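You operate a simulated robot arm through the tools that you are given. There is no shell and no other tool. Be economical: measure what you need, move in short steps, check, and stop when the job is done.

You are at the controls of a simulated two-armed robot. One attempt, no reset.

## Task
Take the blue strap roll on the top of the steel table and put it away on the open shelf under the counter. Put the white torque driver on the blue manual. Open the bottom drawer of the low cabinet, put the steel dish from the inside of the bottom drawer of the low cabinet in the blue tray and shut the drawer again. Turn the ballast knob to 1. Press the green ok button two times. Open the drawer of the leak detector, take the pale green filter and leave it inside and shut the drawer again. Do these in any order.

It is judged by the outcome, as a careful person would: the job done as asked, and still so three seconds after it is handed in. It fails if anything else is knocked over, pushed out of place, dropped, spilled or broken.

## Robot
Two 6-joint arms with two-finger grippers on one trunk, on a base that drives. Base frame: it is fixed to the floor where the robot stands at the start and does not move with it; the origin is under the middle of the robot, x ahead of it, y to its left, z up. Lengths are in mm, angles in rad, forces in N, time in s.
The left shoulder is at the start at [70, 148, 1114], the right one opposite. With the tool pointing down near the work surface each hand reaches from about 100 to 320 mm from the robot's upright axis, wherever it stands, measured 20 degrees to its own side. Places, roughly: ballast knob [-1000, 800, 400]; blue manual [-1250, -2250, 750]; blue strap roll (7x7x3 cm) [500, -100, 900]; blue tray (15x20x4 cm) [6500, -800, 1100]; bottom drawer of the low cabinet [6300, 700, 400]; drawer of the leak detector [-900, -200, 800]; green ok button [-1200, 600, 1000]; open shelf under the counter [-1000, -2400, 500]; pale green filter (6x6x6 cm) [-900, 1200, 200]; steel dish (8x8x4 cm) [6400, 800, 400]; vac s drawer [-1000, -200, 800]; white torque driver (5x5x13 cm) [700, -900, 900]. Payload 2.45 kg a hand.
The tool frame of a hand sits at the grasp point between the pads (the TCP): z along the fingers, y along the line on which they close. The tips reach 30 mm beyond it. Largest opening 106 mm; the body of the gripper starts 79 mm behind the TCP.
Orientation is that of the tool frame in the base frame, as a unit quaternion [x, y, z, w]. With the fingers straight down and closing along the base's y, the tool's x points along the base's -x, its y along +y and its z along -z.

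## Interface
- The arms move only by the tool step_arm. It takes "left_plan", "right_plan" or both (then of equal length, played together; a hand with none holds still); each is a list of rows, each a list of 7 numbers: the turn, a rotation vector about the tool's x, y, z in units of 180 degrees (1.0 is 180 degrees), then the shift along the tool's x, y, z in units of 150 mm (1.0 is 150 mm), then the gripper command, from -1 (fully open) to 1 (shut), values between in proportion. In form: [[ax, ay, az, dx, dy, dz, jaw], ...]. A call has 1 to 20 rows; each row is the pose to reach, as a shift and turn from the pose commanded when the call began, along the tool's axes at that moment. A call with a number of a shift or a turn outside -1 to 1 is refused whole. Rows are played at 5 a second. More than 50 mm and 0.15 rad between two rows, or a gripper value outside its range, and nothing of the call is played. A pose out of reach is approached as far as the arm can. The call stops where the force on the tool passes 40 N (or 10 N more than at its start, if that is more) or the arm is blocked; 0.2 s more then pass. Each finger travels about 72 mm/s and halts on what it meets, pressing with about 31 N; the grip force reading is that of the motor and also rises with nothing between the fingers. The clock runs only during rows and for 0.2 s after the last one: add rows that repeat a pose to give the fingers time. It gives the time, the measured TCP pose, the force on the tool (base axes), the opening and the grip force at its end, in the units of the frame above (readings bear some noise), with the torque about the TCP (base axes, N m) and any sound that the robot's microphone picked up, and new pictures: "pictures" is both (left out), scene, wrist or none (wrist: the cameras of the hands that moved).
- Cameras (640 x 400 px; columns grow to the right, rows downward): "scene" is now at [55.5, -56.9, 1301.7]; the picture's right is [-1.00, -0.07, 0.00], its down [-0.07, 0.93, -0.37] and it looks along [0.03, -0.37, -0.93] (base axes); focal length 214 px, centre (320, 200). "left" rides on the left gripper at [76, 2, -106] in its tool frame; the picture's right is [-0.02, 1.00, 0.00], its down [-0.78, -0.02, -0.62] and it looks along [-0.62, -0.01, 0.78] (tool axes); focal length 247 px, centre (320, 200). "right" rides on the right gripper at [76, -2, -106] in its tool frame; the picture's right is [0.02, 1.00, 0.00], its down [-0.78, 0.02, -0.62] and it looks along [-0.62, 0.01, 0.78] (tool axes); focal length 247 px, centre (320, 200). There is no depth. A picture from a camera that has moved, and an enlarged one, comes with that camera's place and axes in the base frame and with its lens.
- lift_body(by): slides the trunk up (or, below 0, down) by that many mm; the arms and the scene camera ride with it, the base frame stays. It gives what a move gives, with no picture.
- drive_base(legs): drives the robot by 1 to 6 legs, each [ahead, left, turn to the left] in mm, mm and rad, along the robot's own axes; the way and the turn of a leg run together, so that a leg with both is an arc; at most 1500 mm and 3.142 rad a leg. The arms and the cameras ride along, it lands a little off, and it stops where it bumps. It gives what a move gives, and a new picture of the scene camera.
- turn_head(pan, tilt): turns the head with the scene camera to pan (to the left, within 1.501 rad either way) and tilt (down, from -0.506 to 1.204), counted from straight ahead of the robot. It gives what a move gives, and a new picture of the scene camera.
- close_up(camera, box): a new picture of the part [left, top, right, bottom] of that camera's present view, enlarged. It takes no simulated time.
- sign_off(): hands the job in; it is judged then, once.

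Go step by step. Nothing tells you exact positions but the pictures and the camera data: compare them with the known pose of the tool, close in by small moves and look again before you grip or let go. The budget is 207 turns and 260 pictures, counting those below and the enlarged ones. Unless the task says otherwise, let go and move clear before handing in, and close with one line.

The tools are called after "Request:" as a command line: name --argument value ..., lists and objects as JSON in quotes. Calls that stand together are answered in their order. step_arm: Moves the arms, as the interface text tells. Its arguments: {"type":"object","properties":{"left_plan":{"type":"array"},"right_plan":{"type":"array"},"pictures":{"type":"string","enum":["both","scene","wrist","none"]}},"required":[]} The other tools are called the same way: lift_body (by) slides the trunk up or down; drive_base (legs) drives the base; turn_head (pan, tilt) turns the head that bears the scene camera; close_up (camera, box) takes an enlarged picture of a part of a camera's view; sign_off () hands the job in.

At the start:

```text
time: 0.0
left_tool_pos: [106.5, 278.4, 292.6]
left_orientation: [0.014, 0.998, 0.037, 0.05]
left_force: [-0.9, -1.0, 0.9]
left_moment: [0.0, -0.02, 0.0]
left_gripper_width: 106.1
left_grip_force: 0.1
right_tool_pos: [360.3, -446.9, 1095.1]
right_orientation: [0.0, 1.0, 0.0, 0.001]
right_force: [0.2, 0.4, 0.5]
right_moment: [-0.02, -0.01, -0.01]
right_gripper_width: 105.9
right_grip_force: 0.1
trunk travel left (down, up): [-587.0, 353.0]
robot x, y, heading: [-0.5, -3.2, 0.001]
head pan, tilt: [-1.499, 1.187]
```

scene: 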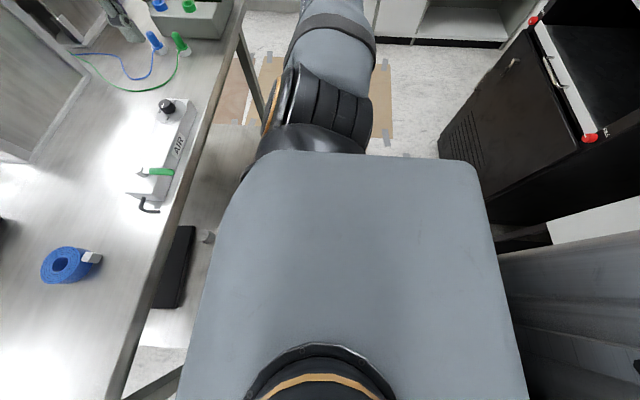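
right: 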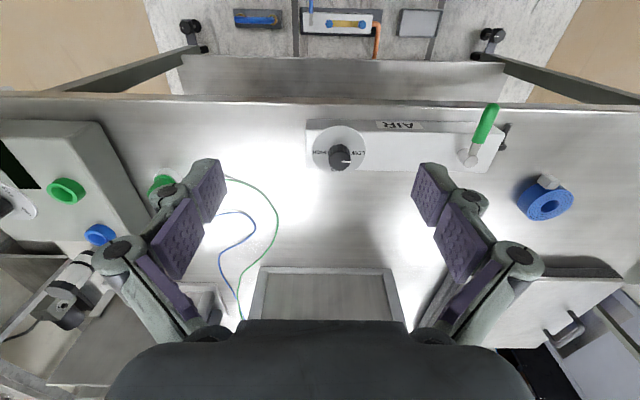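
left: 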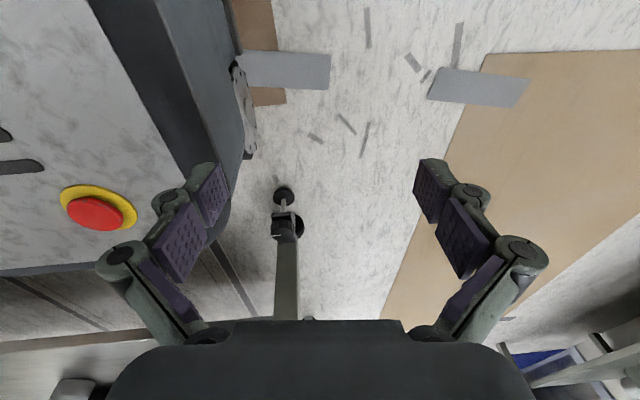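

I see the steel table ahead with the blue strap roll near (497, -61, 900); the left arm hangs low beside the robot. I'll look around with the head first.

Request:
turn_head --pan 0 --tilt 0.6

Request:
turn_head --pan 1.5 --tilt 0.5

Request:
turn_head --pan -1.5 --tilt 0.4

```text
time: 1.6
left_tool_pos: [106.3, 278.7, 292.3]
left_orientation: [0.014, 0.998, 0.038, 0.051]
left_force: [-0.4, -0.2, 0.0]
left_moment: [0.01, 0.01, 0.01]
left_gripper_width: 106.2
left_grip_force: 0.1
right_tool_pos: [360.5, -446.4, 1096.1]
right_orientation: [0.0, 1.0, 0.0, 0.0]
right_force: [0.4, -0.5, 0.4]
right_moment: [-0.03, 0.02, -0.05]
right_gripper_width: 106.0
right_grip_force: 0.1
trunk travel left (down, up): [-587.0, 353.0]
robot x, y, heading: [3.1, 4.5, -0.004]
head pan, tilt: [0.0, 0.6]
camera scene: at [139.9, -0.3, 1345.6], right [0.0, -1.0, 0.0], down [-0.57, 0.0, -0.82], along [0.82, 0.0, -0.57], focal length 214 px, centre (320, 200)
```

scene: 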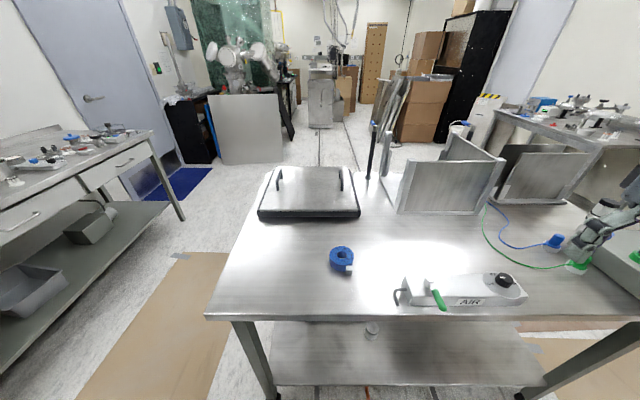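

```text
time: 3.2
left_tool_pos: [106.7, 279.5, 292.0]
left_orientation: [0.014, 0.998, 0.038, 0.05]
left_force: [0.0, -0.3, 0.2]
left_moment: [-0.02, 0.0, -0.02]
left_gripper_width: 105.8
left_grip_force: 0.1
right_tool_pos: [361.1, -447.7, 1095.2]
right_orientation: [0.0, 1.0, 0.001, 0.0]
right_force: [0.3, 0.7, -0.3]
right_moment: [-0.05, -0.01, 0.0]
right_gripper_width: 105.9
right_grip_force: 0.1
trunk travel left (down, up): [-587.0, 353.0]
robot x, y, heading: [3.7, -3.0, 0.002]
head pan, tilt: [1.499, 0.499]
camera scene: at [58.1, 90.6, 1354.7], right [1.0, -0.07, 0.0], down [-0.03, -0.48, -0.88], along [0.06, 0.88, -0.48], focal length 214 px, centre (320, 200)
```

scene: 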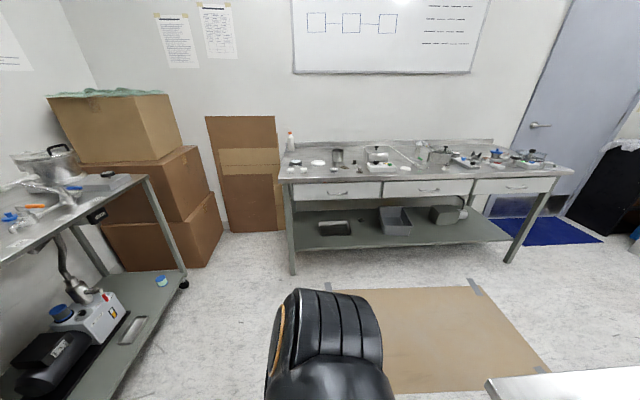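

```text
time: 5.8
left_tool_pos: [105.7, 278.3, 293.4]
left_orientation: [0.014, 0.998, 0.038, 0.05]
left_force: [-0.7, -0.7, 0.7]
left_moment: [0.02, -0.01, 0.01]
left_gripper_width: 105.8
left_grip_force: 0.1
right_tool_pos: [360.0, -446.6, 1094.8]
right_orientation: [0.0, 1.0, -0.001, -0.001]
right_force: [0.0, -0.3, 0.3]
right_moment: [0.02, 0.0, 0.01]
right_gripper_width: 106.0
right_grip_force: 0.1
trunk travel left (down, up): [-587.0, 353.0]
robot x, y, heading: [-0.6, -0.2, -0.001]
head pan, tilt: [-1.499, 0.4]
camera scene: at [58.2, -92.6, 1363.8], right [-1.0, -0.07, 0.0], down [-0.03, 0.39, -0.92], along [0.07, -0.92, -0.39], focal length 214 px, centre (320, 200)
```

scene: 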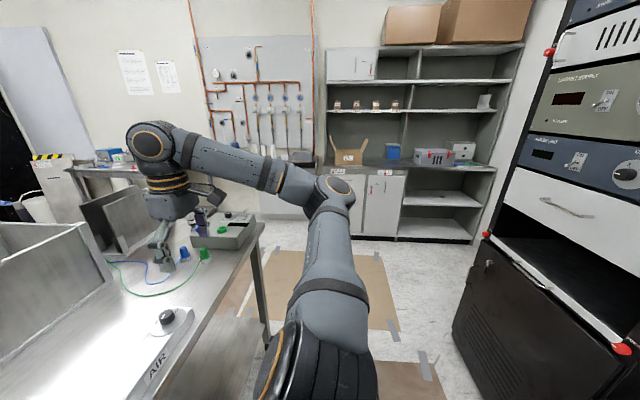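

I see the table ahead, cart with pump to the left-back, rack with the leak detector to the right-back, counter at the far right. I'll look at the driver area, behind, and the counter.

Request:
turn_head --pan -0.9 --tilt 0.6

Request:
close_up --camera "scene" --box '[160, 100, 480, 300]'

Request:
close_up --camera "right" --box '[0, 150, 240, 350]'

```text
time: 6.8
left_tool_pos: [105.4, 278.7, 292.2]
left_orientation: [0.014, 0.998, 0.037, 0.05]
left_force: [-0.5, 0.7, 0.0]
left_moment: [0.0, 0.0, 0.01]
left_gripper_width: 105.9
left_grip_force: 0.1
right_tool_pos: [359.7, -448.3, 1095.0]
right_orientation: [0.0, 1.0, 0.0, 0.0]
right_force: [0.7, -0.2, -0.9]
right_moment: [0.03, 0.01, -0.02]
right_gripper_width: 106.1
right_grip_force: 0.1
trunk travel left (down, up): [-587.0, 353.0]
robot x, y, heading: [0.5, 5.4, 0.003]
head pan, tilt: [-0.901, 0.6]
camera scene: at [106.3, -69.5, 1345.6], right [-0.78, -0.62, 0.0], down [-0.35, 0.44, -0.83], along [0.51, -0.65, -0.56], focal length 214 px, centre (320, 200)
```

scene: 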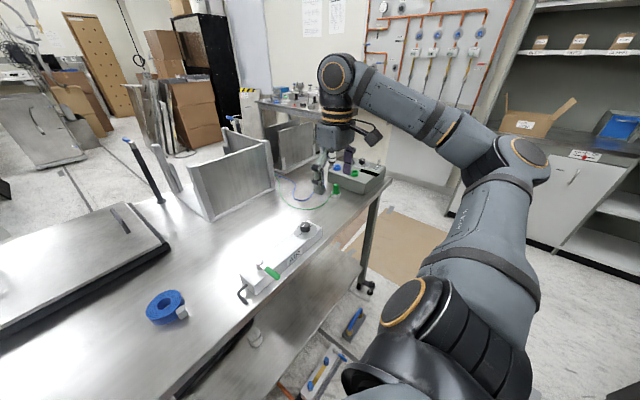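

```text
2.00 times, centred on (320, 200) of scene
camera zoom: at [106.3, -69.5, 1345.6], right [-0.78, -0.62, 0.0], down [-0.35, 0.44, -0.83], along [0.51, -0.65, -0.56], focal length 429 px, centre (320, 200)
```

zoom: 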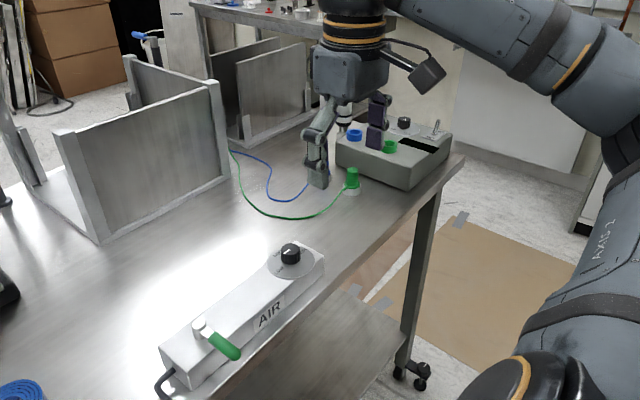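

```text
2.00 times, centred on (120, 250) of right
camera zoom: at [283.5, -448.7, 1201.1], right [-0.02, 1.0, 0.0], down [0.78, 0.02, 0.62], along [0.62, 0.01, -0.78], focal length 494 px, centre (720, 100)
```

zoom: 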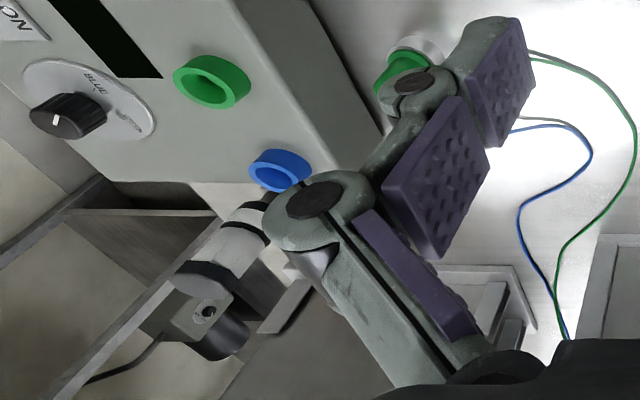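

The roll sits near (498,-58) and the driver stands behind the grey box near (700,-900). Driving left brings the right hand in line with the roll; then I'll tilt the tool to forward-down.

Request:
drive_base --legs '[[0, 389, 0]]'

Request:
step_arm --right_plan '[[0, -0.045, 0, 0, 0, 0.0, -1], [0, -0.09, 0, 0, 0, 0.1, -1], [0, -0.135, 0, 0, 0, 0.2, -1], [0, -0.18, 0, 0, 0, 0.3, -1], [0, -0.225, 0, 0, 0, 0.4, -1], [0, -0.27, 0, 0, 0, 0.4, -1], [0, -0.315, 0, 0, 0, 0.4, -1], [0, -0.333, 0, 0, 0, 0.4, -1]]' --pictures "wrist"

Request:
turn_head --pan -0.6 --tilt 0.7

```text
time: 9.2
left_tool_pos: [108.4, 666.7, 292.1]
left_orientation: [0.017, 0.998, 0.037, 0.05]
left_force: [0.6, -0.3, -0.4]
left_moment: [0.03, -0.01, 0.01]
left_gripper_width: 106.3
left_grip_force: 0.0
right_tool_pos: [358.9, -60.8, 1096.4]
right_orientation: [0.004, 1.0, 0.0, 0.0]
right_force: [0.4, 0.4, 0.6]
right_moment: [0.0, -0.01, 0.03]
right_gripper_width: 106.2
right_grip_force: 0.1
trunk travel left (down, up): [-587.0, 353.0]
robot x, y, heading: [0.4, 388.7, -0.008]
head pan, tilt: [-0.901, 0.6]
camera scene: at [107.3, 318.5, 1345.6], right [-0.79, -0.62, 0.0], down [-0.35, 0.45, -0.83], along [0.51, -0.65, -0.56], focal length 214 px, centre (320, 200)
```

scene: 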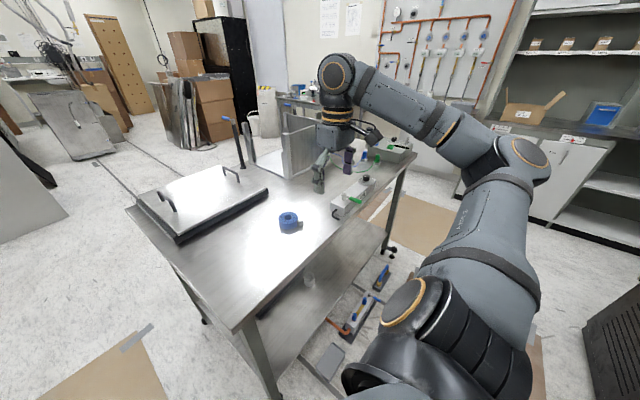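

```text
time: 11.0
left_tool_pos: [109.2, 665.9, 293.3]
left_orientation: [0.016, 0.998, 0.037, 0.05]
left_force: [0.4, -1.0, 0.2]
left_moment: [-0.01, -0.01, 0.0]
left_gripper_width: 105.8
left_grip_force: 0.1
right_tool_pos: [491.1, 118.8, 1072.8]
right_orientation: [0.002, 0.869, 0.0, 0.495]
right_force: [0.2, 0.1, 0.6]
right_moment: [-0.03, 0.0, 0.02]
right_gripper_width: 106.1
right_grip_force: 0.1
right hand out of reach, approached as far as the arm can: row 1, 2, 3, 4, 5, 6, 7, 8
trunk travel left (down, up): [-587.0, 353.0]
robot x, y, heading: [3.0, 387.4, -0.013]
head pan, tilt: [-0.901, 0.6]
camera right: at [361.1, 118.0, 1060.3], right [0.0, 1.0, -0.02], down [-0.14, 0.02, 0.99], along [0.99, 0.01, 0.14], focal length 247 px, centre (320, 200)
```

right: 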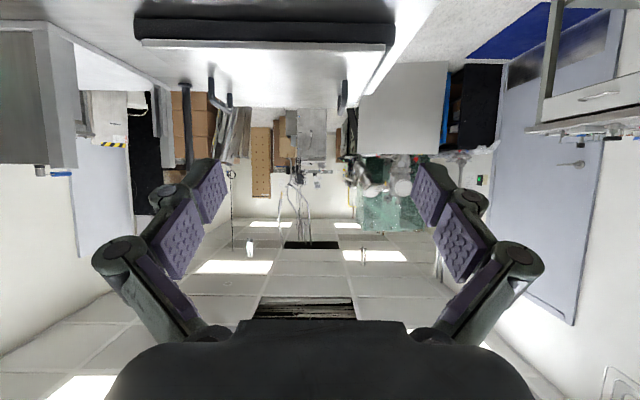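

```text
time: 11.8
left_tool_pos: [110.0, 666.1, 291.7]
left_orientation: [0.017, 0.998, 0.038, 0.05]
left_force: [0.2, -0.3, 0.4]
left_moment: [-0.02, 0.02, -0.02]
left_gripper_width: 106.2
left_grip_force: 0.2
right_tool_pos: [491.8, 120.5, 1073.1]
right_orientation: [0.002, 0.869, -0.001, 0.495]
right_force: [0.4, 0.4, -1.0]
right_moment: [0.0, -0.01, -0.02]
right_gripper_width: 105.9
right_grip_force: 0.0
trunk travel left (down, up): [-587.0, 353.0]
robot x, y, heading: [0.9, 387.6, -0.006]
head pan, tilt: [-0.6, 0.7]
camera scene: at [122.4, 339.2, 1337.0], right [-0.57, -0.82, 0.0], down [-0.53, 0.37, -0.77], along [0.63, -0.44, -0.64], focal length 214 px, centre (320, 200)
```

scene: 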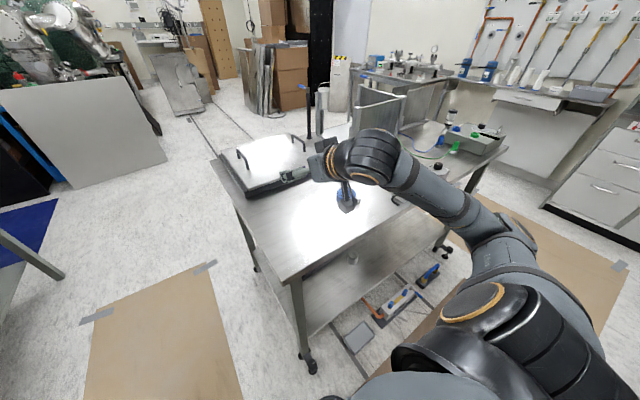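

The hand holds the 60° pitch but landed at (491,119,1073), and its camera is beneath the gripper, which would foul the table. I'll roll the tool 180° so the camera rides on top, and use base and lift for translation.

Request:
step_arm --right_plan '[[0, 0, 0.046, 0, 0, 0, -1], [0, 0, 0.092, 0, 0, 0, -1], [0, 0, 0.138, 0, 0, 0, -1], [0, 0, 0.184, 0, 0, 0, -1], [0, 0, 0.23, 0, 0, 0, -1], [0, 0, 0.276, 0, 0, 0, -1], [0, 0, 0.322, 0, 0, 0, -1], [0, 0, 0.368, 0, 0, 0, -1], [0, 0, 0.414, 0, 0, 0, -1], [0, 0, 0.46, 0, 0, 0, -1], [0, 0, 0.5, 0, 0, 0, -1]]' --pictures "none"

Request:
step_arm --right_plan '[[0, 0, 0.046, 0, 0, 0, -1], [0, 0, 0.092, 0, 0, 0, -1], [0, 0, 0.138, 0, 0, 0, -1], [0, 0, 0.184, 0, 0, 0, -1], [0, 0, 0.23, 0, 0, 0, -1], [0, 0, 0.276, 0, 0, 0, -1], [0, 0, 0.322, 0, 0, 0, -1], [0, 0, 0.368, 0, 0, 0, -1], [0, 0, 0.414, 0, 0, 0, -1], [0, 0, 0.46, 0, 0, 0, -1], [0, 0, 0.5, 0, 0, 0, -1]]' --pictures "both"

```text
time: 14.2
left_tool_pos: [110.1, 666.4, 293.0]
left_orientation: [0.017, 0.998, 0.037, 0.051]
left_force: [-0.7, -0.5, -0.4]
left_moment: [0.01, 0.03, -0.01]
left_gripper_width: 105.9
left_grip_force: 0.1
right_tool_pos: [491.8, 115.6, 1074.2]
right_orientation: [0.615, 0.609, 0.353, 0.354]
right_force: [0.1, 0.3, 0.0]
right_moment: [-0.02, 0.01, 0.01]
right_gripper_width: 106.0
right_grip_force: 0.0
trunk travel left (down, up): [-587.0, 353.0]
robot x, y, heading: [3.6, 388.7, -0.003]
head pan, tilt: [-0.6, 0.7]
```

```text
time: 16.6
left_tool_pos: [109.9, 666.8, 291.2]
left_orientation: [0.017, 0.998, 0.037, 0.05]
left_force: [0.4, -0.1, 0.7]
left_moment: [-0.01, 0.0, -0.04]
left_gripper_width: 106.1
left_grip_force: 0.0
right_tool_pos: [496.1, 175.5, 1084.6]
right_orientation: [0.867, -0.005, 0.499, 0.004]
right_force: [0.0, 1.1, 0.6]
right_moment: [0.0, 0.01, 0.0]
right_gripper_width: 106.0
right_grip_force: 0.0
right hand out of reach, approached as far as the arm can: row 5, 6, 7, 8, 9, 10, 11
trunk travel left (down, up): [-587.0, 353.0]
robot x, y, heading: [1.1, 386.8, -0.005]
head pan, tilt: [-0.6, 0.7]
camera scene: at [122.5, 340.5, 1337.0], right [-0.57, -0.82, 0.0], down [-0.53, 0.37, -0.77], along [0.63, -0.44, -0.64], focal length 214 px, centre (320, 200)
camera right: at [440.6, 179.0, 1203.7], right [0.0, -1.0, 0.02], down [-0.93, -0.01, -0.37], along [0.37, -0.02, -0.93], focal length 247 px, centre (320, 200)
```

scene: 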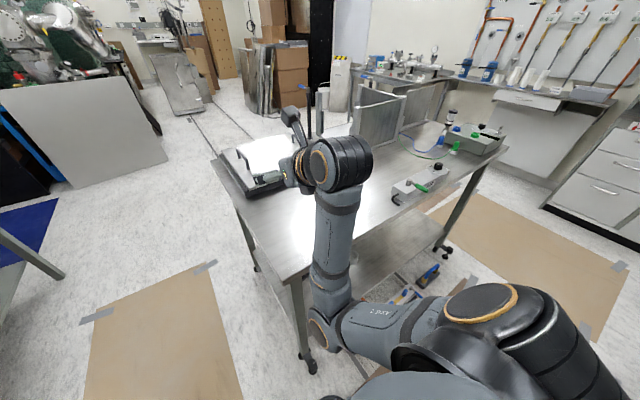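
right: 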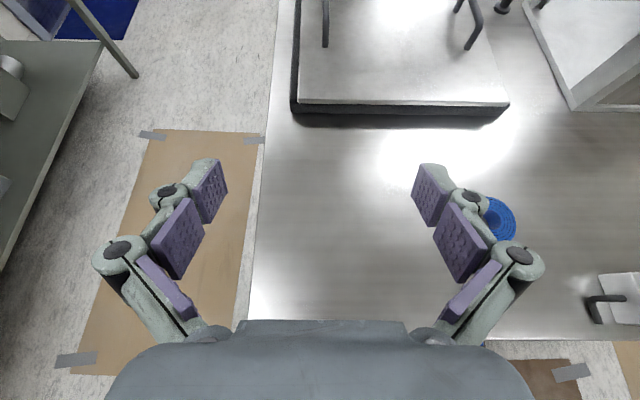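

The roll flipped the arm to an elbow-down posture, which is awkward. I'll undo the flip while bringing the hand in toward the shoulder, and use a 45° pitch with the camera on the robot side.

Request:
step_arm --right_plan '[[0, 0, -0.046, 0, -0.1, 0, -1], [0, 0, -0.092, 0, -0.2, 0, -1], [0, 0, -0.138, 0, -0.3, 0, -1], [0, 0, -0.184, 0, -0.4, 0, -1], [0, 0, -0.23, 0, -0.5, 0, -1], [0, 0, -0.276, 0, -0.6, 0, -1], [0, 0, -0.322, 0, -0.7, 0, -1], [0, 0, -0.368, 0, -0.8, 0, -1], [0, 0, -0.414, 0, -0.9, 0, -1], [0, 0, -0.46, 0, -1, 0, -1], [0, 0, -0.5, 0, -1, 0, -1]]' --pictures "none"

Request:
step_arm --right_plan '[[0, 0, -0.046, 0.1, 0, 0, -1], [0, 0, -0.092, 0.2, 0, 0, -1], [0, 0, -0.138, 0.3, 0, 0, -1], [0, 0, -0.184, 0.4, 0, 0, -1], [0, 0, -0.23, 0.5, 0, 0, -1], [0, 0, -0.276, 0.6, 0, 0, -1], [0, 0, -0.322, 0.7, 0, 0, -1], [0, 0, -0.368, 0.8, 0, 0, -1], [0, 0, -0.414, 0.9, 0, 0, -1], [0, 0, -0.46, 1, 0, 0, -1], [0, 0, -0.5, 1, 0, 0, -1]]' --pictures "scene"

Request:
step_arm --right_plan '[[0, 0.042, 0, 0, 0, 0, -1], [0, 0.083, 0, 0, 0, 0, -1]]' --pictures "both"

```text
time: 19.2
left_tool_pos: [109.8, 665.9, 293.2]
left_orientation: [0.017, 0.998, 0.037, 0.05]
left_force: [-0.2, -0.7, 0.4]
left_moment: [0.0, -0.03, -0.01]
left_gripper_width: 106.0
left_grip_force: 0.2
right_tool_pos: [539.2, 176.9, 1097.9]
right_orientation: [0.616, 0.606, 0.315, 0.391]
right_force: [0.4, 0.1, -0.5]
right_moment: [-0.02, 0.0, 0.0]
right_gripper_width: 106.0
right_grip_force: 0.1
right hand out of reach, approached as far as the arm can: row 2, 3, 4, 5, 6, 7, 8, 9, 10, 11
trunk travel left (down, up): [-587.0, 353.0]
robot x, y, heading: [0.6, 385.6, -0.004]
head pan, tilt: [-0.6, 0.7]
stopped in row 11 (right hand): the arm was blocked; the commanded pose is now the measured one
```

```text
time: 21.8
left_tool_pos: [109.2, 666.4, 291.6]
left_orientation: [0.016, 0.998, 0.037, 0.05]
left_force: [0.4, 0.4, 0.3]
left_moment: [0.02, 0.03, 0.01]
left_gripper_width: 106.1
left_grip_force: 0.1
right_tool_pos: [599.4, 184.7, 1100.8]
right_orientation: [0.012, 0.862, -0.092, 0.498]
right_force: [-0.1, 0.2, -0.9]
right_moment: [-0.02, 0.03, -0.01]
right_gripper_width: 105.8
right_grip_force: 0.1
right hand out of reach, approached as far as the arm can: row 1, 2, 3, 4, 5, 6, 7, 8, 9, 10, 11
trunk travel left (down, up): [-587.0, 353.0]
robot x, y, heading: [2.2, 388.7, -0.004]
head pan, tilt: [-0.6, 0.7]
stopped in row 11 (right hand): the arm was blocked; the commanded pose is now the measured one
camera scene: at [122.7, 339.2, 1337.0], right [-0.57, -0.82, 0.0], down [-0.53, 0.37, -0.76], along [0.63, -0.44, -0.64], focal length 214 px, centre (320, 200)
```

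scene: 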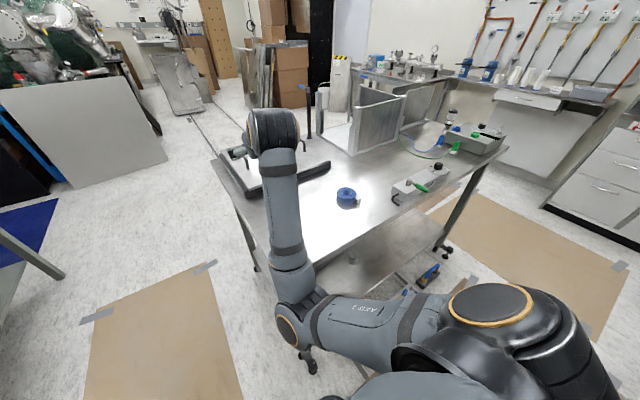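

```text
time: 22.4
left_tool_pos: [110.6, 665.5, 292.0]
left_orientation: [0.018, 0.998, 0.037, 0.05]
left_force: [0.0, -0.1, 0.1]
left_moment: [-0.02, -0.04, -0.01]
left_gripper_width: 106.0
left_grip_force: 0.0
right_tool_pos: [601.4, 185.8, 1099.7]
right_orientation: [0.023, 0.921, -0.086, 0.38]
right_force: [0.1, 0.2, 0.2]
right_moment: [-0.02, -0.03, 0.01]
right_gripper_width: 106.0
right_grip_force: 0.2
trunk travel left (down, up): [-587.0, 353.0]
robot x, y, heading: [3.0, 384.2, -0.003]
head pan, tilt: [-0.6, 0.7]
camera scene: at [123.0, 339.2, 1336.9], right [-0.57, -0.82, 0.0], down [-0.53, 0.37, -0.76], along [0.63, -0.44, -0.64], focal length 214 px, centre (320, 200)
camera right: at [471.3, 201.1, 1120.4], right [0.09, 0.98, -0.16], down [0.13, 0.14, 0.98], along [0.99, -0.11, -0.11], focal length 247 px, centre (320, 200)
```

scene: 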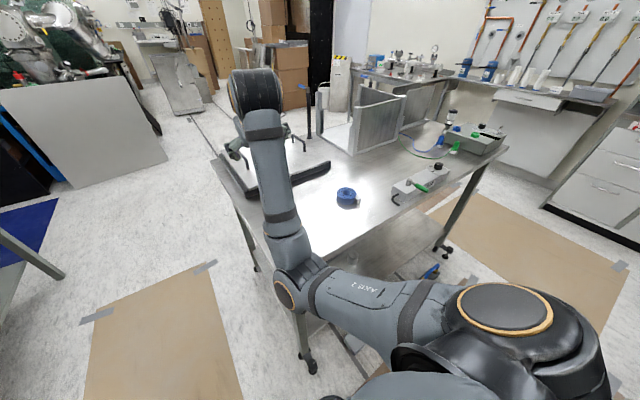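
right: 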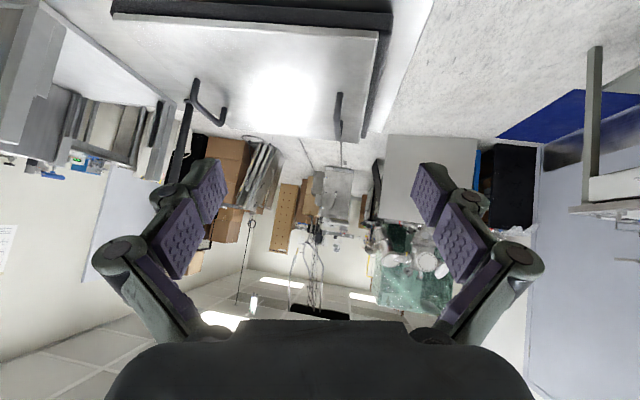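

The arm now reaches well ahead (600 mm) but with a low elbow. I'll straighten the tool, align with the roll, raise the trunk so that the elbow stays above the table, then lower the hand.

Request:
step_arm --right_plan '[[-0.028, 0, 0.004, 0, 0, 0, -1], [-0.056, -0.001, 0.0076, 0, 0, 0, -1]]' --pictures "none"

Request:
drive_base --legs '[[-190, -244, 0.004]]'

Request:
lift_body --by 300

Request:
step_arm --right_plan '[[0, 0, 0, 0.15, 0, 0.15, -1], [0, 0, 0, 0.3, 0, 0.3, -1], [0, 0, 0, 0.45, 0, 0.45, -1], [0, 0, 0, 0.6, 0, 0.6, -1], [0, 0, 0, 0.75, 0, 0.75, -1], [0, 0, 0, 0.9, 0, 0.9, -1], [0, 0, 0, 1, 0, 1, -1]]' --pictures "both"

```text
time: 23.0
left_tool_pos: [109.6, 666.4, 292.6]
left_orientation: [0.017, 0.998, 0.038, 0.05]
left_force: [-0.9, -0.3, -0.3]
left_moment: [-0.01, 0.01, -0.02]
left_gripper_width: 105.9
left_grip_force: 0.1
right_tool_pos: [610.3, 185.4, 1093.9]
right_orientation: [0.001, 0.923, -0.001, 0.385]
right_force: [-0.2, 0.2, 0.8]
right_moment: [-0.02, -0.03, 0.03]
right_gripper_width: 106.0
right_grip_force: 0.0
right hand out of reach, approached as far as the arm can: row 1, 2
trunk travel left (down, up): [-587.0, 353.0]
robot x, y, heading: [-0.8, 386.5, -0.011]
head pan, tilt: [-0.6, 0.7]
```

```text
time: 25.1
left_tool_pos: [-85.5, 426.2, 292.4]
left_orientation: [0.014, 0.998, 0.037, 0.05]
left_force: [-0.4, -0.1, -0.7]
left_moment: [0.0, 0.0, 0.02]
left_gripper_width: 105.7
left_grip_force: 0.2
right_tool_pos: [419.0, -50.3, 1094.0]
right_orientation: [-0.004, 0.923, 0.001, 0.385]
right_force: [-0.6, 0.2, -0.3]
right_moment: [-0.03, 0.01, 0.01]
right_gripper_width: 105.9
right_grip_force: 0.1
trunk travel left (down, up): [-587.0, 353.0]
robot x, y, heading: [-196.6, 143.7, 0.001]
head pan, tilt: [-0.6, 0.7]
camera scene: at [-70.5, 98.8, 1337.0], right [-0.56, -0.83, 0.0], down [-0.53, 0.36, -0.76], along [0.63, -0.43, -0.64], focal length 214 px, centre (320, 200)
```

scene: 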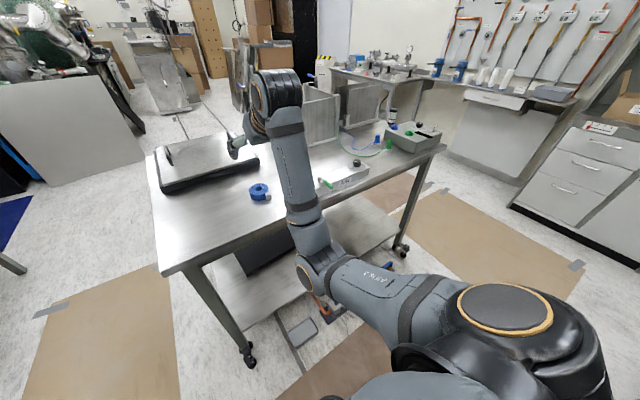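

```text
time: 28.1
left_tool_pos: [-86.0, 425.3, 592.9]
left_orientation: [0.014, 0.998, 0.038, 0.05]
left_force: [-0.7, 0.0, 0.1]
left_moment: [0.01, 0.02, 0.05]
left_gripper_width: 106.3
left_grip_force: 0.0
right_tool_pos: [418.3, -49.1, 1394.3]
right_orientation: [-0.004, 0.923, 0.0, 0.385]
right_force: [-0.4, -0.2, -1.1]
right_moment: [0.04, -0.01, -0.01]
right_gripper_width: 106.2
right_grip_force: 0.1
trunk travel left (down, up): [-887.0, 53.0]
robot x, y, heading: [-191.2, 146.2, 0.001]
head pan, tilt: [-0.6, 0.7]
```

```text
time: 29.7
left_tool_pos: [-85.2, 425.2, 593.0]
left_orientation: [0.014, 0.998, 0.037, 0.051]
left_force: [0.5, -0.7, 0.2]
left_moment: [-0.01, -0.01, 0.02]
left_gripper_width: 106.0
left_grip_force: 0.0
right_tool_pos: [419.6, -49.5, 1179.4]
right_orientation: [-0.003, 0.923, 0.0, 0.386]
right_force: [0.0, 0.2, -0.2]
right_moment: [0.04, 0.0, 0.03]
right_gripper_width: 105.7
right_grip_force: 0.1
trunk travel left (down, up): [-887.0, 53.0]
robot x, y, heading: [-191.5, 144.2, -0.003]
head pan, tilt: [-0.6, 0.7]
camera scene: at [-70.1, 99.0, 1637.0], right [-0.56, -0.83, 0.0], down [-0.53, 0.36, -0.76], along [0.63, -0.43, -0.64], focal length 214 px, centre (320, 200)
camera right: at [291.2, -51.6, 1199.4], right [-0.02, 1.0, -0.02], down [0.11, 0.02, 0.99], along [0.99, 0.02, -0.11], focal length 247 px, centre (320, 200)
```

scene: 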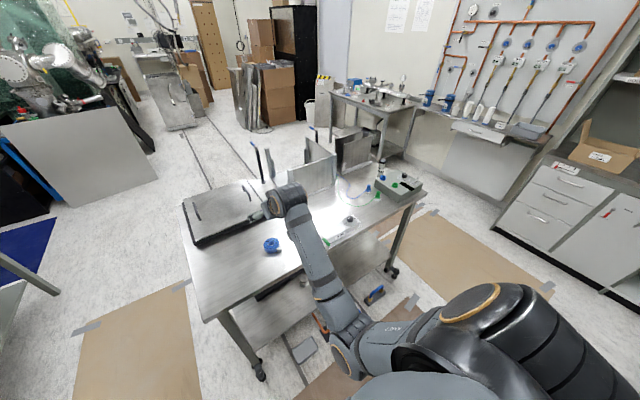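
right: 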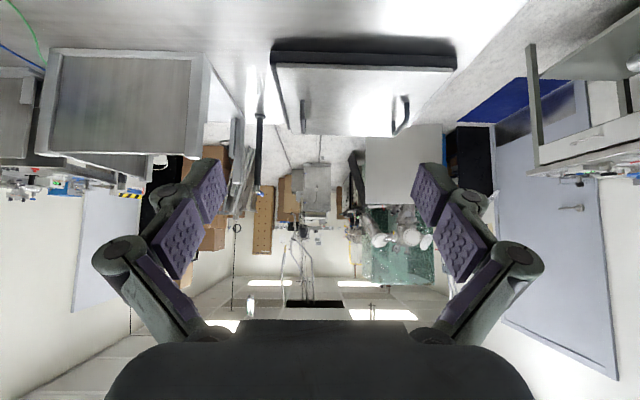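

The hand is aligned in y with the roll at about (502,-54). Lowering to just above the table.

Request:
step_arm --right_plan '[[0, 0, 0, 0.15, 0, 0.15, -1], [0, 0, 0, 0.3, 0, 0.3, -1], [0, 0, 0, 0.45, 0, 0.45, -1], [0, 0, 0, 0.6, 0, 0.6, -1], [0, 0, 0, 0.75, 0, 0.75, -1], [0, 0, 0, 0.9, 0, 0.9, -1], [0, 0, 0, 1, 0, 1, -1]]' --pictures "none"

Request:
turn_head --pan -0.3 --tilt 0.85

Request:
close_up --camera "scene" --box '[200, 100, 440, 250]'

```text
time: 31.3
left_tool_pos: [-84.5, 425.6, 591.7]
left_orientation: [0.013, 0.998, 0.038, 0.05]
left_force: [-0.8, -0.6, 0.3]
left_moment: [-0.02, -0.03, -0.01]
left_gripper_width: 106.0
left_grip_force: 0.0
right_tool_pos: [420.4, -48.8, 969.4]
right_orientation: [-0.003, 0.923, 0.0, 0.385]
right_force: [0.3, -0.5, 0.5]
right_moment: [0.01, -0.02, -0.02]
right_gripper_width: 105.8
right_grip_force: 0.2
trunk travel left (down, up): [-887.0, 53.0]
robot x, y, heading: [-193.5, 147.4, 0.002]
head pan, tilt: [-0.6, 0.7]
```

```text
time: 32.1
left_tool_pos: [-85.2, 426.5, 592.4]
left_orientation: [0.014, 0.998, 0.038, 0.051]
left_force: [0.2, -0.1, -0.4]
left_moment: [-0.04, 0.0, -0.01]
left_gripper_width: 106.1
left_grip_force: 0.1
right_tool_pos: [420.6, -49.7, 969.5]
right_orientation: [-0.003, 0.923, 0.001, 0.385]
right_force: [0.2, 0.1, 0.0]
right_moment: [0.02, 0.02, -0.01]
right_gripper_width: 106.1
right_grip_force: 0.1
trunk travel left (down, up): [-887.0, 53.0]
robot x, y, heading: [-190.2, 147.8, 0.002]
head pan, tilt: [-0.3, 0.85]
camera scene: at [-65.6, 124.1, 1624.7], right [-0.3, -0.96, 0.0], down [-0.72, 0.22, -0.66], along [0.63, -0.2, -0.75], focal length 214 px, centre (320, 200)
```

scene: 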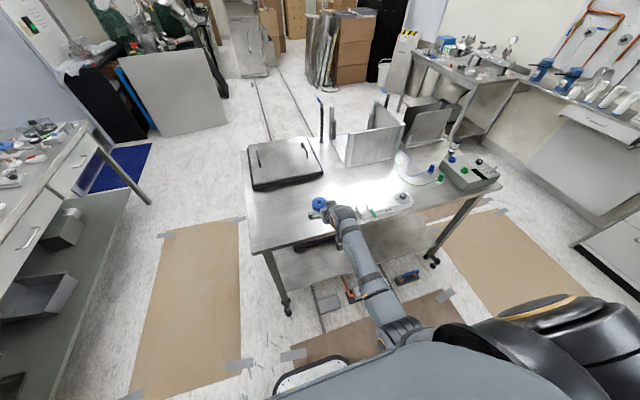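

```text
2.67 times, centred on (320, 175) of scene
camera zoom: at [-65.6, 124.1, 1624.7], right [-0.3, -0.96, 0.0], down [-0.72, 0.22, -0.66], along [0.63, -0.2, -0.75], focal length 572 px, centre (320, 267)
```

zoom: 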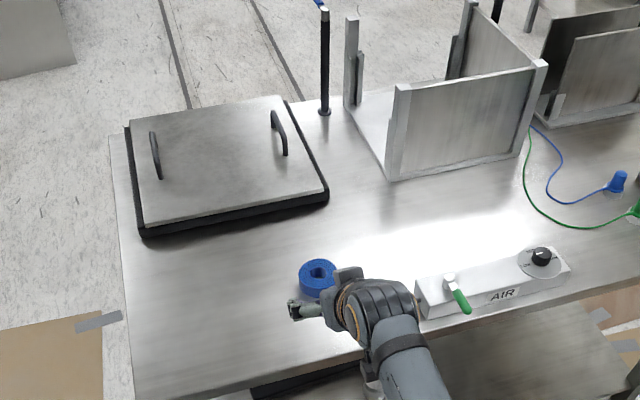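

The roll is at about (504,-57); I descend to table-grip height behind it, watching the force, then look.

Request:
step_arm --right_plan '[[0, 0, 0, 0.09, -0.025, 0.09, -1], [0, 0, 0, 0.15, -0.047, 0.15, -1], [0, 0, 0, 0.175, -0.047, 0.175, -1]]' --pictures "scene"

Request:
close_up --camera "scene" --box '[280, 180, 376, 240]'

```text
time: 32.9
left_tool_pos: [-85.8, 426.0, 591.7]
left_orientation: [0.014, 0.998, 0.037, 0.051]
left_force: [-0.3, -0.2, -0.1]
left_moment: [-0.02, 0.01, -0.02]
left_gripper_width: 105.9
left_grip_force: 0.0
right_tool_pos: [421.0, -56.8, 931.3]
right_orientation: [-0.004, 0.923, 0.001, 0.385]
right_force: [-0.8, -0.5, 0.5]
right_moment: [0.03, -0.03, -0.01]
right_gripper_width: 105.7
right_grip_force: 0.1
trunk travel left (down, up): [-887.0, 53.0]
robot x, y, heading: [-193.0, 147.6, -0.003]
head pan, tilt: [-0.3, 0.85]
camera scene: at [-65.4, 124.4, 1624.7], right [-0.29, -0.96, 0.0], down [-0.72, 0.22, -0.66], along [0.63, -0.19, -0.75], focal length 214 px, centre (320, 200)
```

scene: 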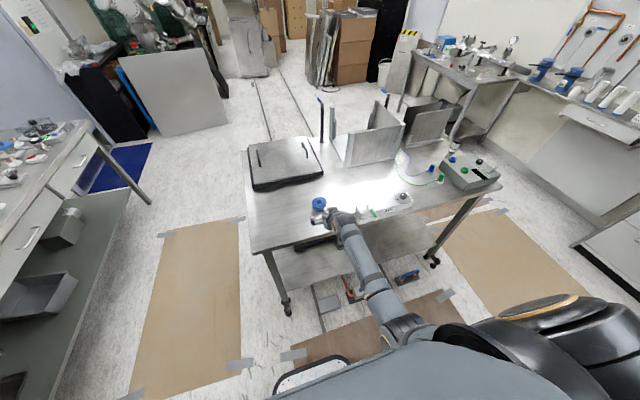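

```text
6.67 times, centred on (328, 210) of scene
camera zoom: at [-65.4, 124.4, 1624.7], right [-0.29, -0.96, 0.0], down [-0.72, 0.22, -0.66], along [0.63, -0.19, -0.75], focal length 1430 px, centre (267, 133)
```

zoom: 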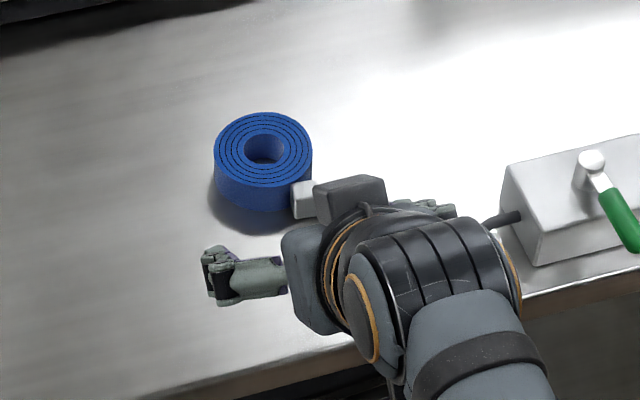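

The roll centre is about 8 mm left of the gripper centre. I move forward 73 mm so the open fingers straddle it, then close.

Request:
step_arm --right_plan '[[0, 0, 0, 0, 0.053, 0, -1], [0, 0, 0, -0.1, 0.053, 0.1, -1], [0, 0, 0, -0.2, 0.053, 0.2, -1], [0, 0, 0, -0.3, 0.053, 0.3, -1], [0, 0, 0, -0.344, 0.053, 0.344, -1]]' --pictures "none"

Request:
close_up --camera "scene" --box '[280, 180, 376, 240]'

```text
time: 34.1
left_tool_pos: [-85.4, 426.4, 592.6]
left_orientation: [0.014, 0.998, 0.038, 0.049]
left_force: [0.3, 0.0, -1.0]
left_moment: [0.01, -0.04, -0.03]
left_gripper_width: 106.4
left_grip_force: 0.0
right_tool_pos: [495.0, -48.4, 932.8]
right_orientation: [-0.004, 0.923, 0.001, 0.384]
right_force: [-0.1, 0.2, 0.1]
right_moment: [-0.05, -0.01, 0.01]
right_gripper_width: 106.2
right_grip_force: 0.1
trunk travel left (down, up): [-887.0, 53.0]
robot x, y, heading: [-192.9, 148.5, 0.0]
head pan, tilt: [-0.3, 0.85]
```

```text
6.67 times, centred on (328, 210) of scene
camera zoom: at [-65.0, 124.1, 1624.6], right [-0.29, -0.96, 0.0], down [-0.72, 0.22, -0.66], along [0.63, -0.19, -0.75], focal length 1430 px, centre (267, 133)
```

zoom: 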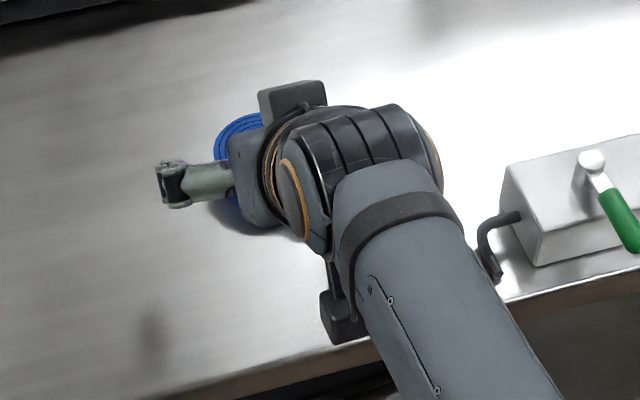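

The fingers straddle the roll; closing.

Request:
step_arm --right_plan '[[0, 0, 0, 0, 0, 0, 0], [0, 0, 0, 0, 0, 0, 0.6], [0, 0, 0, 0, 0, 0, 1], [0, 0, 0, 0, 0, 0, 1], [0, 0, 0, 0, 0, 0, 1]]' --pictures "none"

Request:
step_arm --right_plan '[[0, 0, 0, -0.1, 0, -0.1, 1], [0, 0, 0, -0.2, 0, -0.2, 1], [0, 0, 0, -0.4, 0, -0.4, 1], [0, 0, 0, -0.6, 0, -0.6, 1]]' --pictures "both"

```text
time: 35.3
left_tool_pos: [-86.1, 427.3, 593.2]
left_orientation: [0.014, 0.998, 0.038, 0.05]
left_force: [0.5, -0.7, -0.4]
left_moment: [-0.03, 0.03, -0.02]
left_gripper_width: 106.0
left_grip_force: 0.1
right_tool_pos: [494.7, -48.0, 933.7]
right_orientation: [-0.005, 0.923, 0.002, 0.386]
right_force: [0.1, 0.1, 0.2]
right_moment: [0.03, 0.01, -0.01]
right_gripper_width: 0.0
right_grip_force: 28.5
trunk travel left (down, up): [-887.0, 53.0]
robot x, y, heading: [-190.0, 145.8, -0.002]
head pan, tilt: [-0.3, 0.85]
```

```text
time: 36.3
left_tool_pos: [-86.2, 424.7, 591.9]
left_orientation: [0.014, 0.998, 0.038, 0.05]
left_force: [0.0, 0.2, 0.4]
left_moment: [-0.02, 0.01, -0.02]
left_gripper_width: 106.2
left_grip_force: 0.0
right_tool_pos: [493.8, -47.0, 1061.5]
right_orientation: [-0.004, 0.923, 0.0, 0.384]
right_force: [0.7, -0.1, -0.4]
right_moment: [0.04, 0.01, -0.01]
right_gripper_width: 0.0
right_grip_force: 28.5
trunk travel left (down, up): [-887.0, 53.0]
robot x, y, heading: [-192.6, 148.7, -0.001]
head pan, tilt: [-0.3, 0.85]
camera scene: at [-66.0, 124.6, 1624.7], right [-0.29, -0.96, 0.0], down [-0.72, 0.22, -0.66], along [0.63, -0.19, -0.75], focal length 214 px, centre (320, 200)
camera right: at [364.8, -49.3, 1081.8], right [-0.02, 1.0, -0.02], down [0.11, 0.02, 0.99], along [0.99, 0.02, -0.11], focal length 247 px, centre (320, 200)
```

scene: 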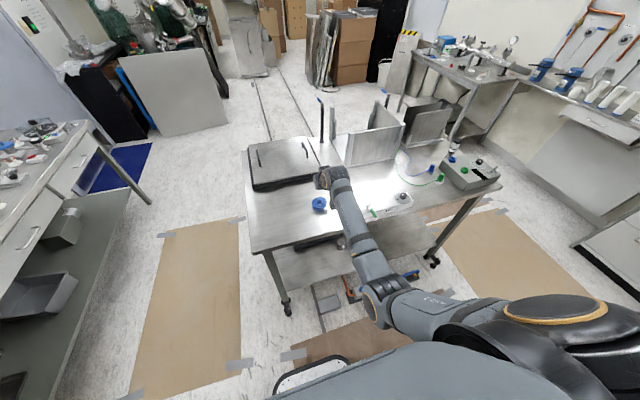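
right: 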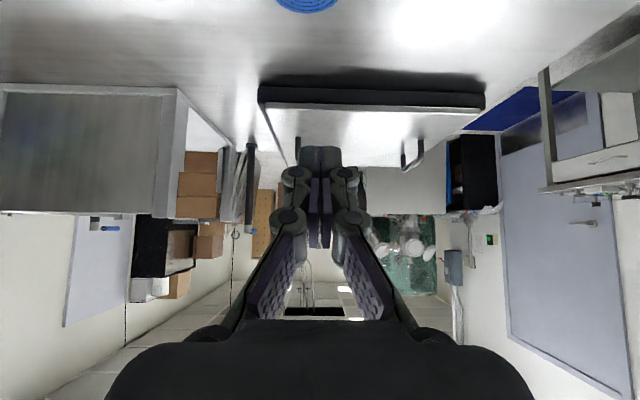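

The grip closed on nothing: the roll is lower and farther than I took it (table top nearer 840, roll near x≈540). I open, go back and lower, and triangulate with the wrist camera.

Request:
step_arm --right_plan '[[0, 0, 0, 0.2, 0, -0.1, 0], [0, 0, 0, 0.4, -0.08, -0.1, -1], [0, 0, 0, 0.6, -0.08, 0.05, -1], [0, 0, 0, 0.8, -0.08, 0.2, -1], [0, 0, 0, 0.895, -0.08, 0.33, -1]]' --pictures "wrist"

Request:
close_up --camera "scene" --box '[280, 180, 376, 240]'

```text
time: 37.5
left_tool_pos: [-84.3, 426.2, 592.2]
left_orientation: [0.015, 0.998, 0.038, 0.049]
left_force: [0.2, -1.0, -0.5]
left_moment: [-0.01, 0.0, 0.05]
left_gripper_width: 106.3
left_grip_force: 0.1
right_tool_pos: [431.8, -61.4, 930.8]
right_orientation: [-0.004, 0.923, 0.001, 0.385]
right_force: [0.9, -0.3, 0.0]
right_moment: [-0.01, -0.01, 0.01]
right_gripper_width: 106.0
right_grip_force: 0.0
trunk travel left (down, up): [-887.0, 53.0]
robot x, y, heading: [-193.3, 144.7, 0.004]
head pan, tilt: [-0.3, 0.85]
camera right: at [303.5, -63.0, 951.5], right [-0.02, 1.0, -0.02], down [0.11, 0.02, 0.99], along [0.99, 0.02, -0.11], focal length 247 px, centre (320, 200)
```

right: 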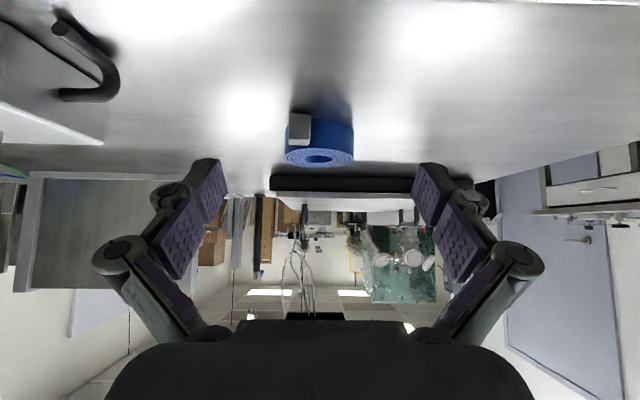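

```text
6.67 times, centred on (328, 210) of scene
camera zoom: at [-64.8, 123.9, 1624.7], right [-0.3, -0.96, 0.0], down [-0.72, 0.22, -0.66], along [0.63, -0.19, -0.75], focal length 1430 px, centre (267, 133)
```

zoom: 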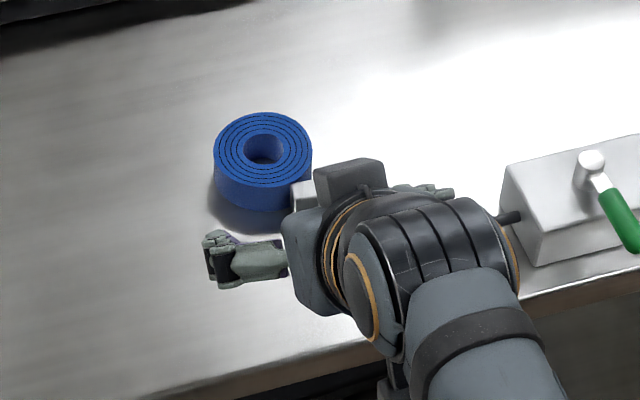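

The roll's top is at z≈880, centre (545,-59), so the table is about 850. I lower to 884 and advance 103 mm, then close.

Request:
step_arm --right_plan '[[0, 0, 0, 0.11, 0.013, 0.11, -1], [0, 0, 0, 0.2215, 0.013, 0.2215, -1], [0, 0, 0, 0.0715, 0.013, 0.3715, -1], [0, 0, 0, -0.0785, 0.013, 0.5215, -1], [0, 0, 0, -0.2, 0.013, 0.643, -1], [0, 0, 0, -0.264, 0.013, 0.707, -1], [0, 0, 0, -0.264, 0.013, 0.707, -1]]' --pictures "wrist"

Request:
close_up --camera "scene" --box '[280, 180, 376, 240]'

```text
time: 39.1
left_tool_pos: [-84.9, 426.6, 592.5]
left_orientation: [0.014, 0.998, 0.037, 0.05]
left_force: [0.8, -0.2, 0.2]
left_moment: [0.0, 0.02, 0.0]
left_gripper_width: 106.1
left_grip_force: 0.1
right_tool_pos: [529.2, -59.7, 889.8]
right_orientation: [-0.002, 0.923, 0.0, 0.385]
right_force: [0.4, 0.8, 0.4]
right_moment: [0.01, 0.0, -0.01]
right_gripper_width: 105.7
right_grip_force: 0.0
right hand out of reach, approached as far as the arm can: row 6, 7
trunk travel left (down, up): [-887.0, 53.0]
robot x, y, heading: [-190.1, 149.7, 0.002]
head pan, tilt: [-0.3, 0.85]
camera right: at [401.3, -61.4, 908.6], right [-0.02, 1.0, -0.02], down [0.11, 0.02, 0.99], along [0.99, 0.02, -0.11], focal length 247 px, centre (320, 200)
```

right: 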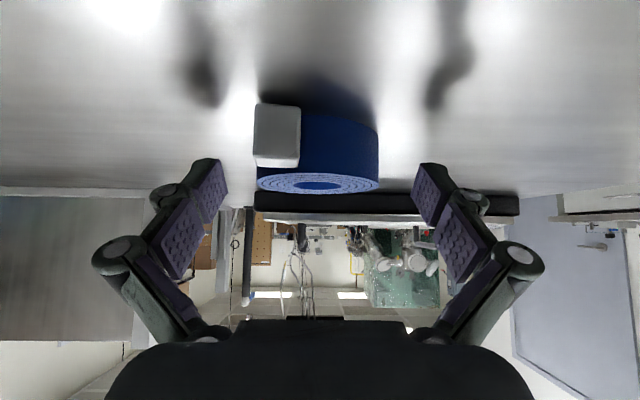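

```text
6.67 times, centred on (328, 210) of scene
camera zoom: at [-66.0, 124.0, 1624.8], right [-0.29, -0.96, 0.0], down [-0.72, 0.22, -0.66], along [0.63, -0.19, -0.75], focal length 1430 px, centre (267, 133)
```

zoom: 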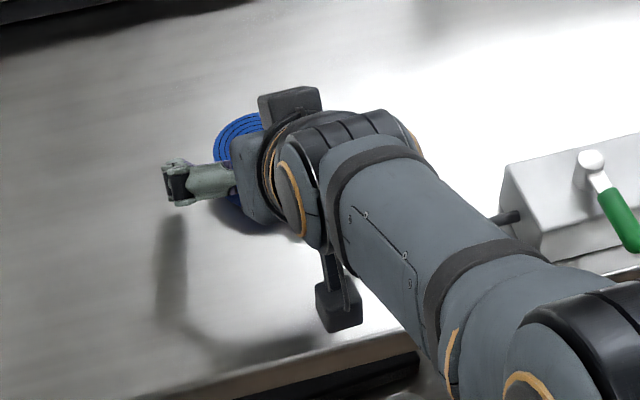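

Roll centre at (541,-60,top 883); the hand is at its reach limit, so I lower the trunk 6 mm and close.

Request:
lift_body --by -6

Request:
step_arm --right_plan '[[0, 0, 0, 0, 0, 0, 0], [0, 0, 0, 0, 0, 0, 0.6], [0, 0, 0, 0, 0, 0, 1], [0, 0, 0, 0, 0, 0, 1], [0, 0, 0, 0, 0, 0, 1]]' --pictures "wrist"

```text
time: 39.7
left_tool_pos: [-86.2, 426.1, 586.6]
left_orientation: [0.014, 0.998, 0.038, 0.05]
left_force: [-0.2, -0.4, -0.3]
left_moment: [-0.02, 0.01, 0.04]
left_gripper_width: 106.0
left_grip_force: 0.0
right_tool_pos: [531.4, -58.7, 881.8]
right_orientation: [-0.004, 0.923, 0.001, 0.385]
right_force: [-0.2, 0.4, 0.4]
right_moment: [0.03, 0.0, -0.02]
right_gripper_width: 106.0
right_grip_force: 0.1
trunk travel left (down, up): [-881.0, 59.0]
robot x, y, heading: [-191.0, 151.1, 0.002]
head pan, tilt: [-0.3, 0.85]
```

```text
time: 40.9
left_tool_pos: [-86.9, 427.5, 586.2]
left_orientation: [0.013, 0.998, 0.036, 0.05]
left_force: [0.4, -0.6, 0.4]
left_moment: [0.02, -0.02, 0.0]
left_gripper_width: 106.0
left_grip_force: 0.2
right_tool_pos: [529.6, -56.9, 885.7]
right_orientation: [-0.002, 0.922, -0.001, 0.387]
right_force: [-0.1, 5.3, 15.8]
right_moment: [0.67, -0.22, 0.09]
right_gripper_width: 66.8
right_grip_force: 31.3
trunk travel left (down, up): [-881.0, 59.0]
robot x, y, heading: [-193.7, 143.1, 0.0]
head pan, tilt: [-0.3, 0.85]
camera right: at [400.7, -59.4, 905.2], right [-0.02, 1.0, -0.02], down [0.1, 0.02, 0.99], along [0.99, 0.02, -0.1], focal length 247 px, centre (320, 200)
```

right: 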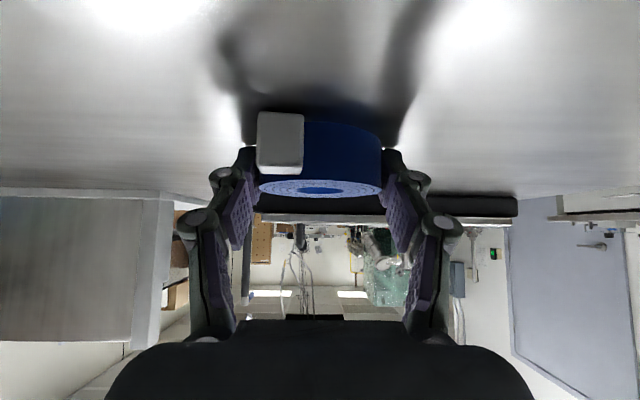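

Gripped at 67 mm. Lifting with the trunk and checking.

Request:
lift_body --by 55

Request:
step_arm --right_plan '[[0, 0, 0, -0.1, 0, -0.1, 1], [0, 0, 0, -0.2, 0, -0.2, 1], [0, 0, 0, -0.4, 0, -0.4, 1], [0, 0, 0, -0.6, 0, -0.6, 1], [0, 0, 0, -0.6, 0, -0.6, 1]]' --pictures "wrist"

```text
time: 41.8
left_tool_pos: [-85.1, 426.8, 640.4]
left_orientation: [0.014, 0.998, 0.037, 0.049]
left_force: [0.0, -0.2, -0.3]
left_moment: [-0.01, 0.0, 0.01]
left_gripper_width: 106.0
left_grip_force: 0.1
right_tool_pos: [530.8, -60.8, 936.4]
right_orientation: [-0.004, 0.923, 0.001, 0.384]
right_force: [0.0, 0.1, -1.5]
right_moment: [0.0, -0.02, -0.01]
right_gripper_width: 66.7
right_grip_force: 31.0
trunk travel left (down, up): [-936.0, 4.0]
robot x, y, heading: [-189.5, 147.6, -0.003]
head pan, tilt: [-0.3, 0.85]
```

```text
time: 43.0
left_tool_pos: [-86.4, 425.7, 640.2]
left_orientation: [0.014, 0.998, 0.037, 0.05]
left_force: [0.0, 0.1, 0.6]
left_moment: [0.0, -0.03, 0.04]
left_gripper_width: 106.1
left_grip_force: 0.1
right_tool_pos: [531.3, -58.3, 1062.3]
right_orientation: [-0.004, 0.923, 0.001, 0.384]
right_force: [0.4, -0.1, -0.7]
right_moment: [0.0, 0.03, -0.01]
right_gripper_width: 66.3
right_grip_force: 30.7
trunk travel left (down, up): [-936.0, 4.0]
robot x, y, heading: [-190.1, 148.7, 0.002]
head pan, tilt: [-0.3, 0.85]
camera right: at [401.7, -60.7, 1082.9], right [-0.02, 1.0, -0.02], down [0.11, 0.02, 0.99], along [0.99, 0.02, -0.11], focal length 247 px, centre (320, 200)
```

right: 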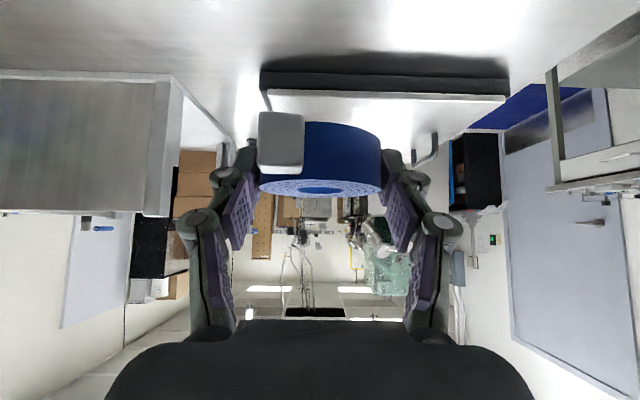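

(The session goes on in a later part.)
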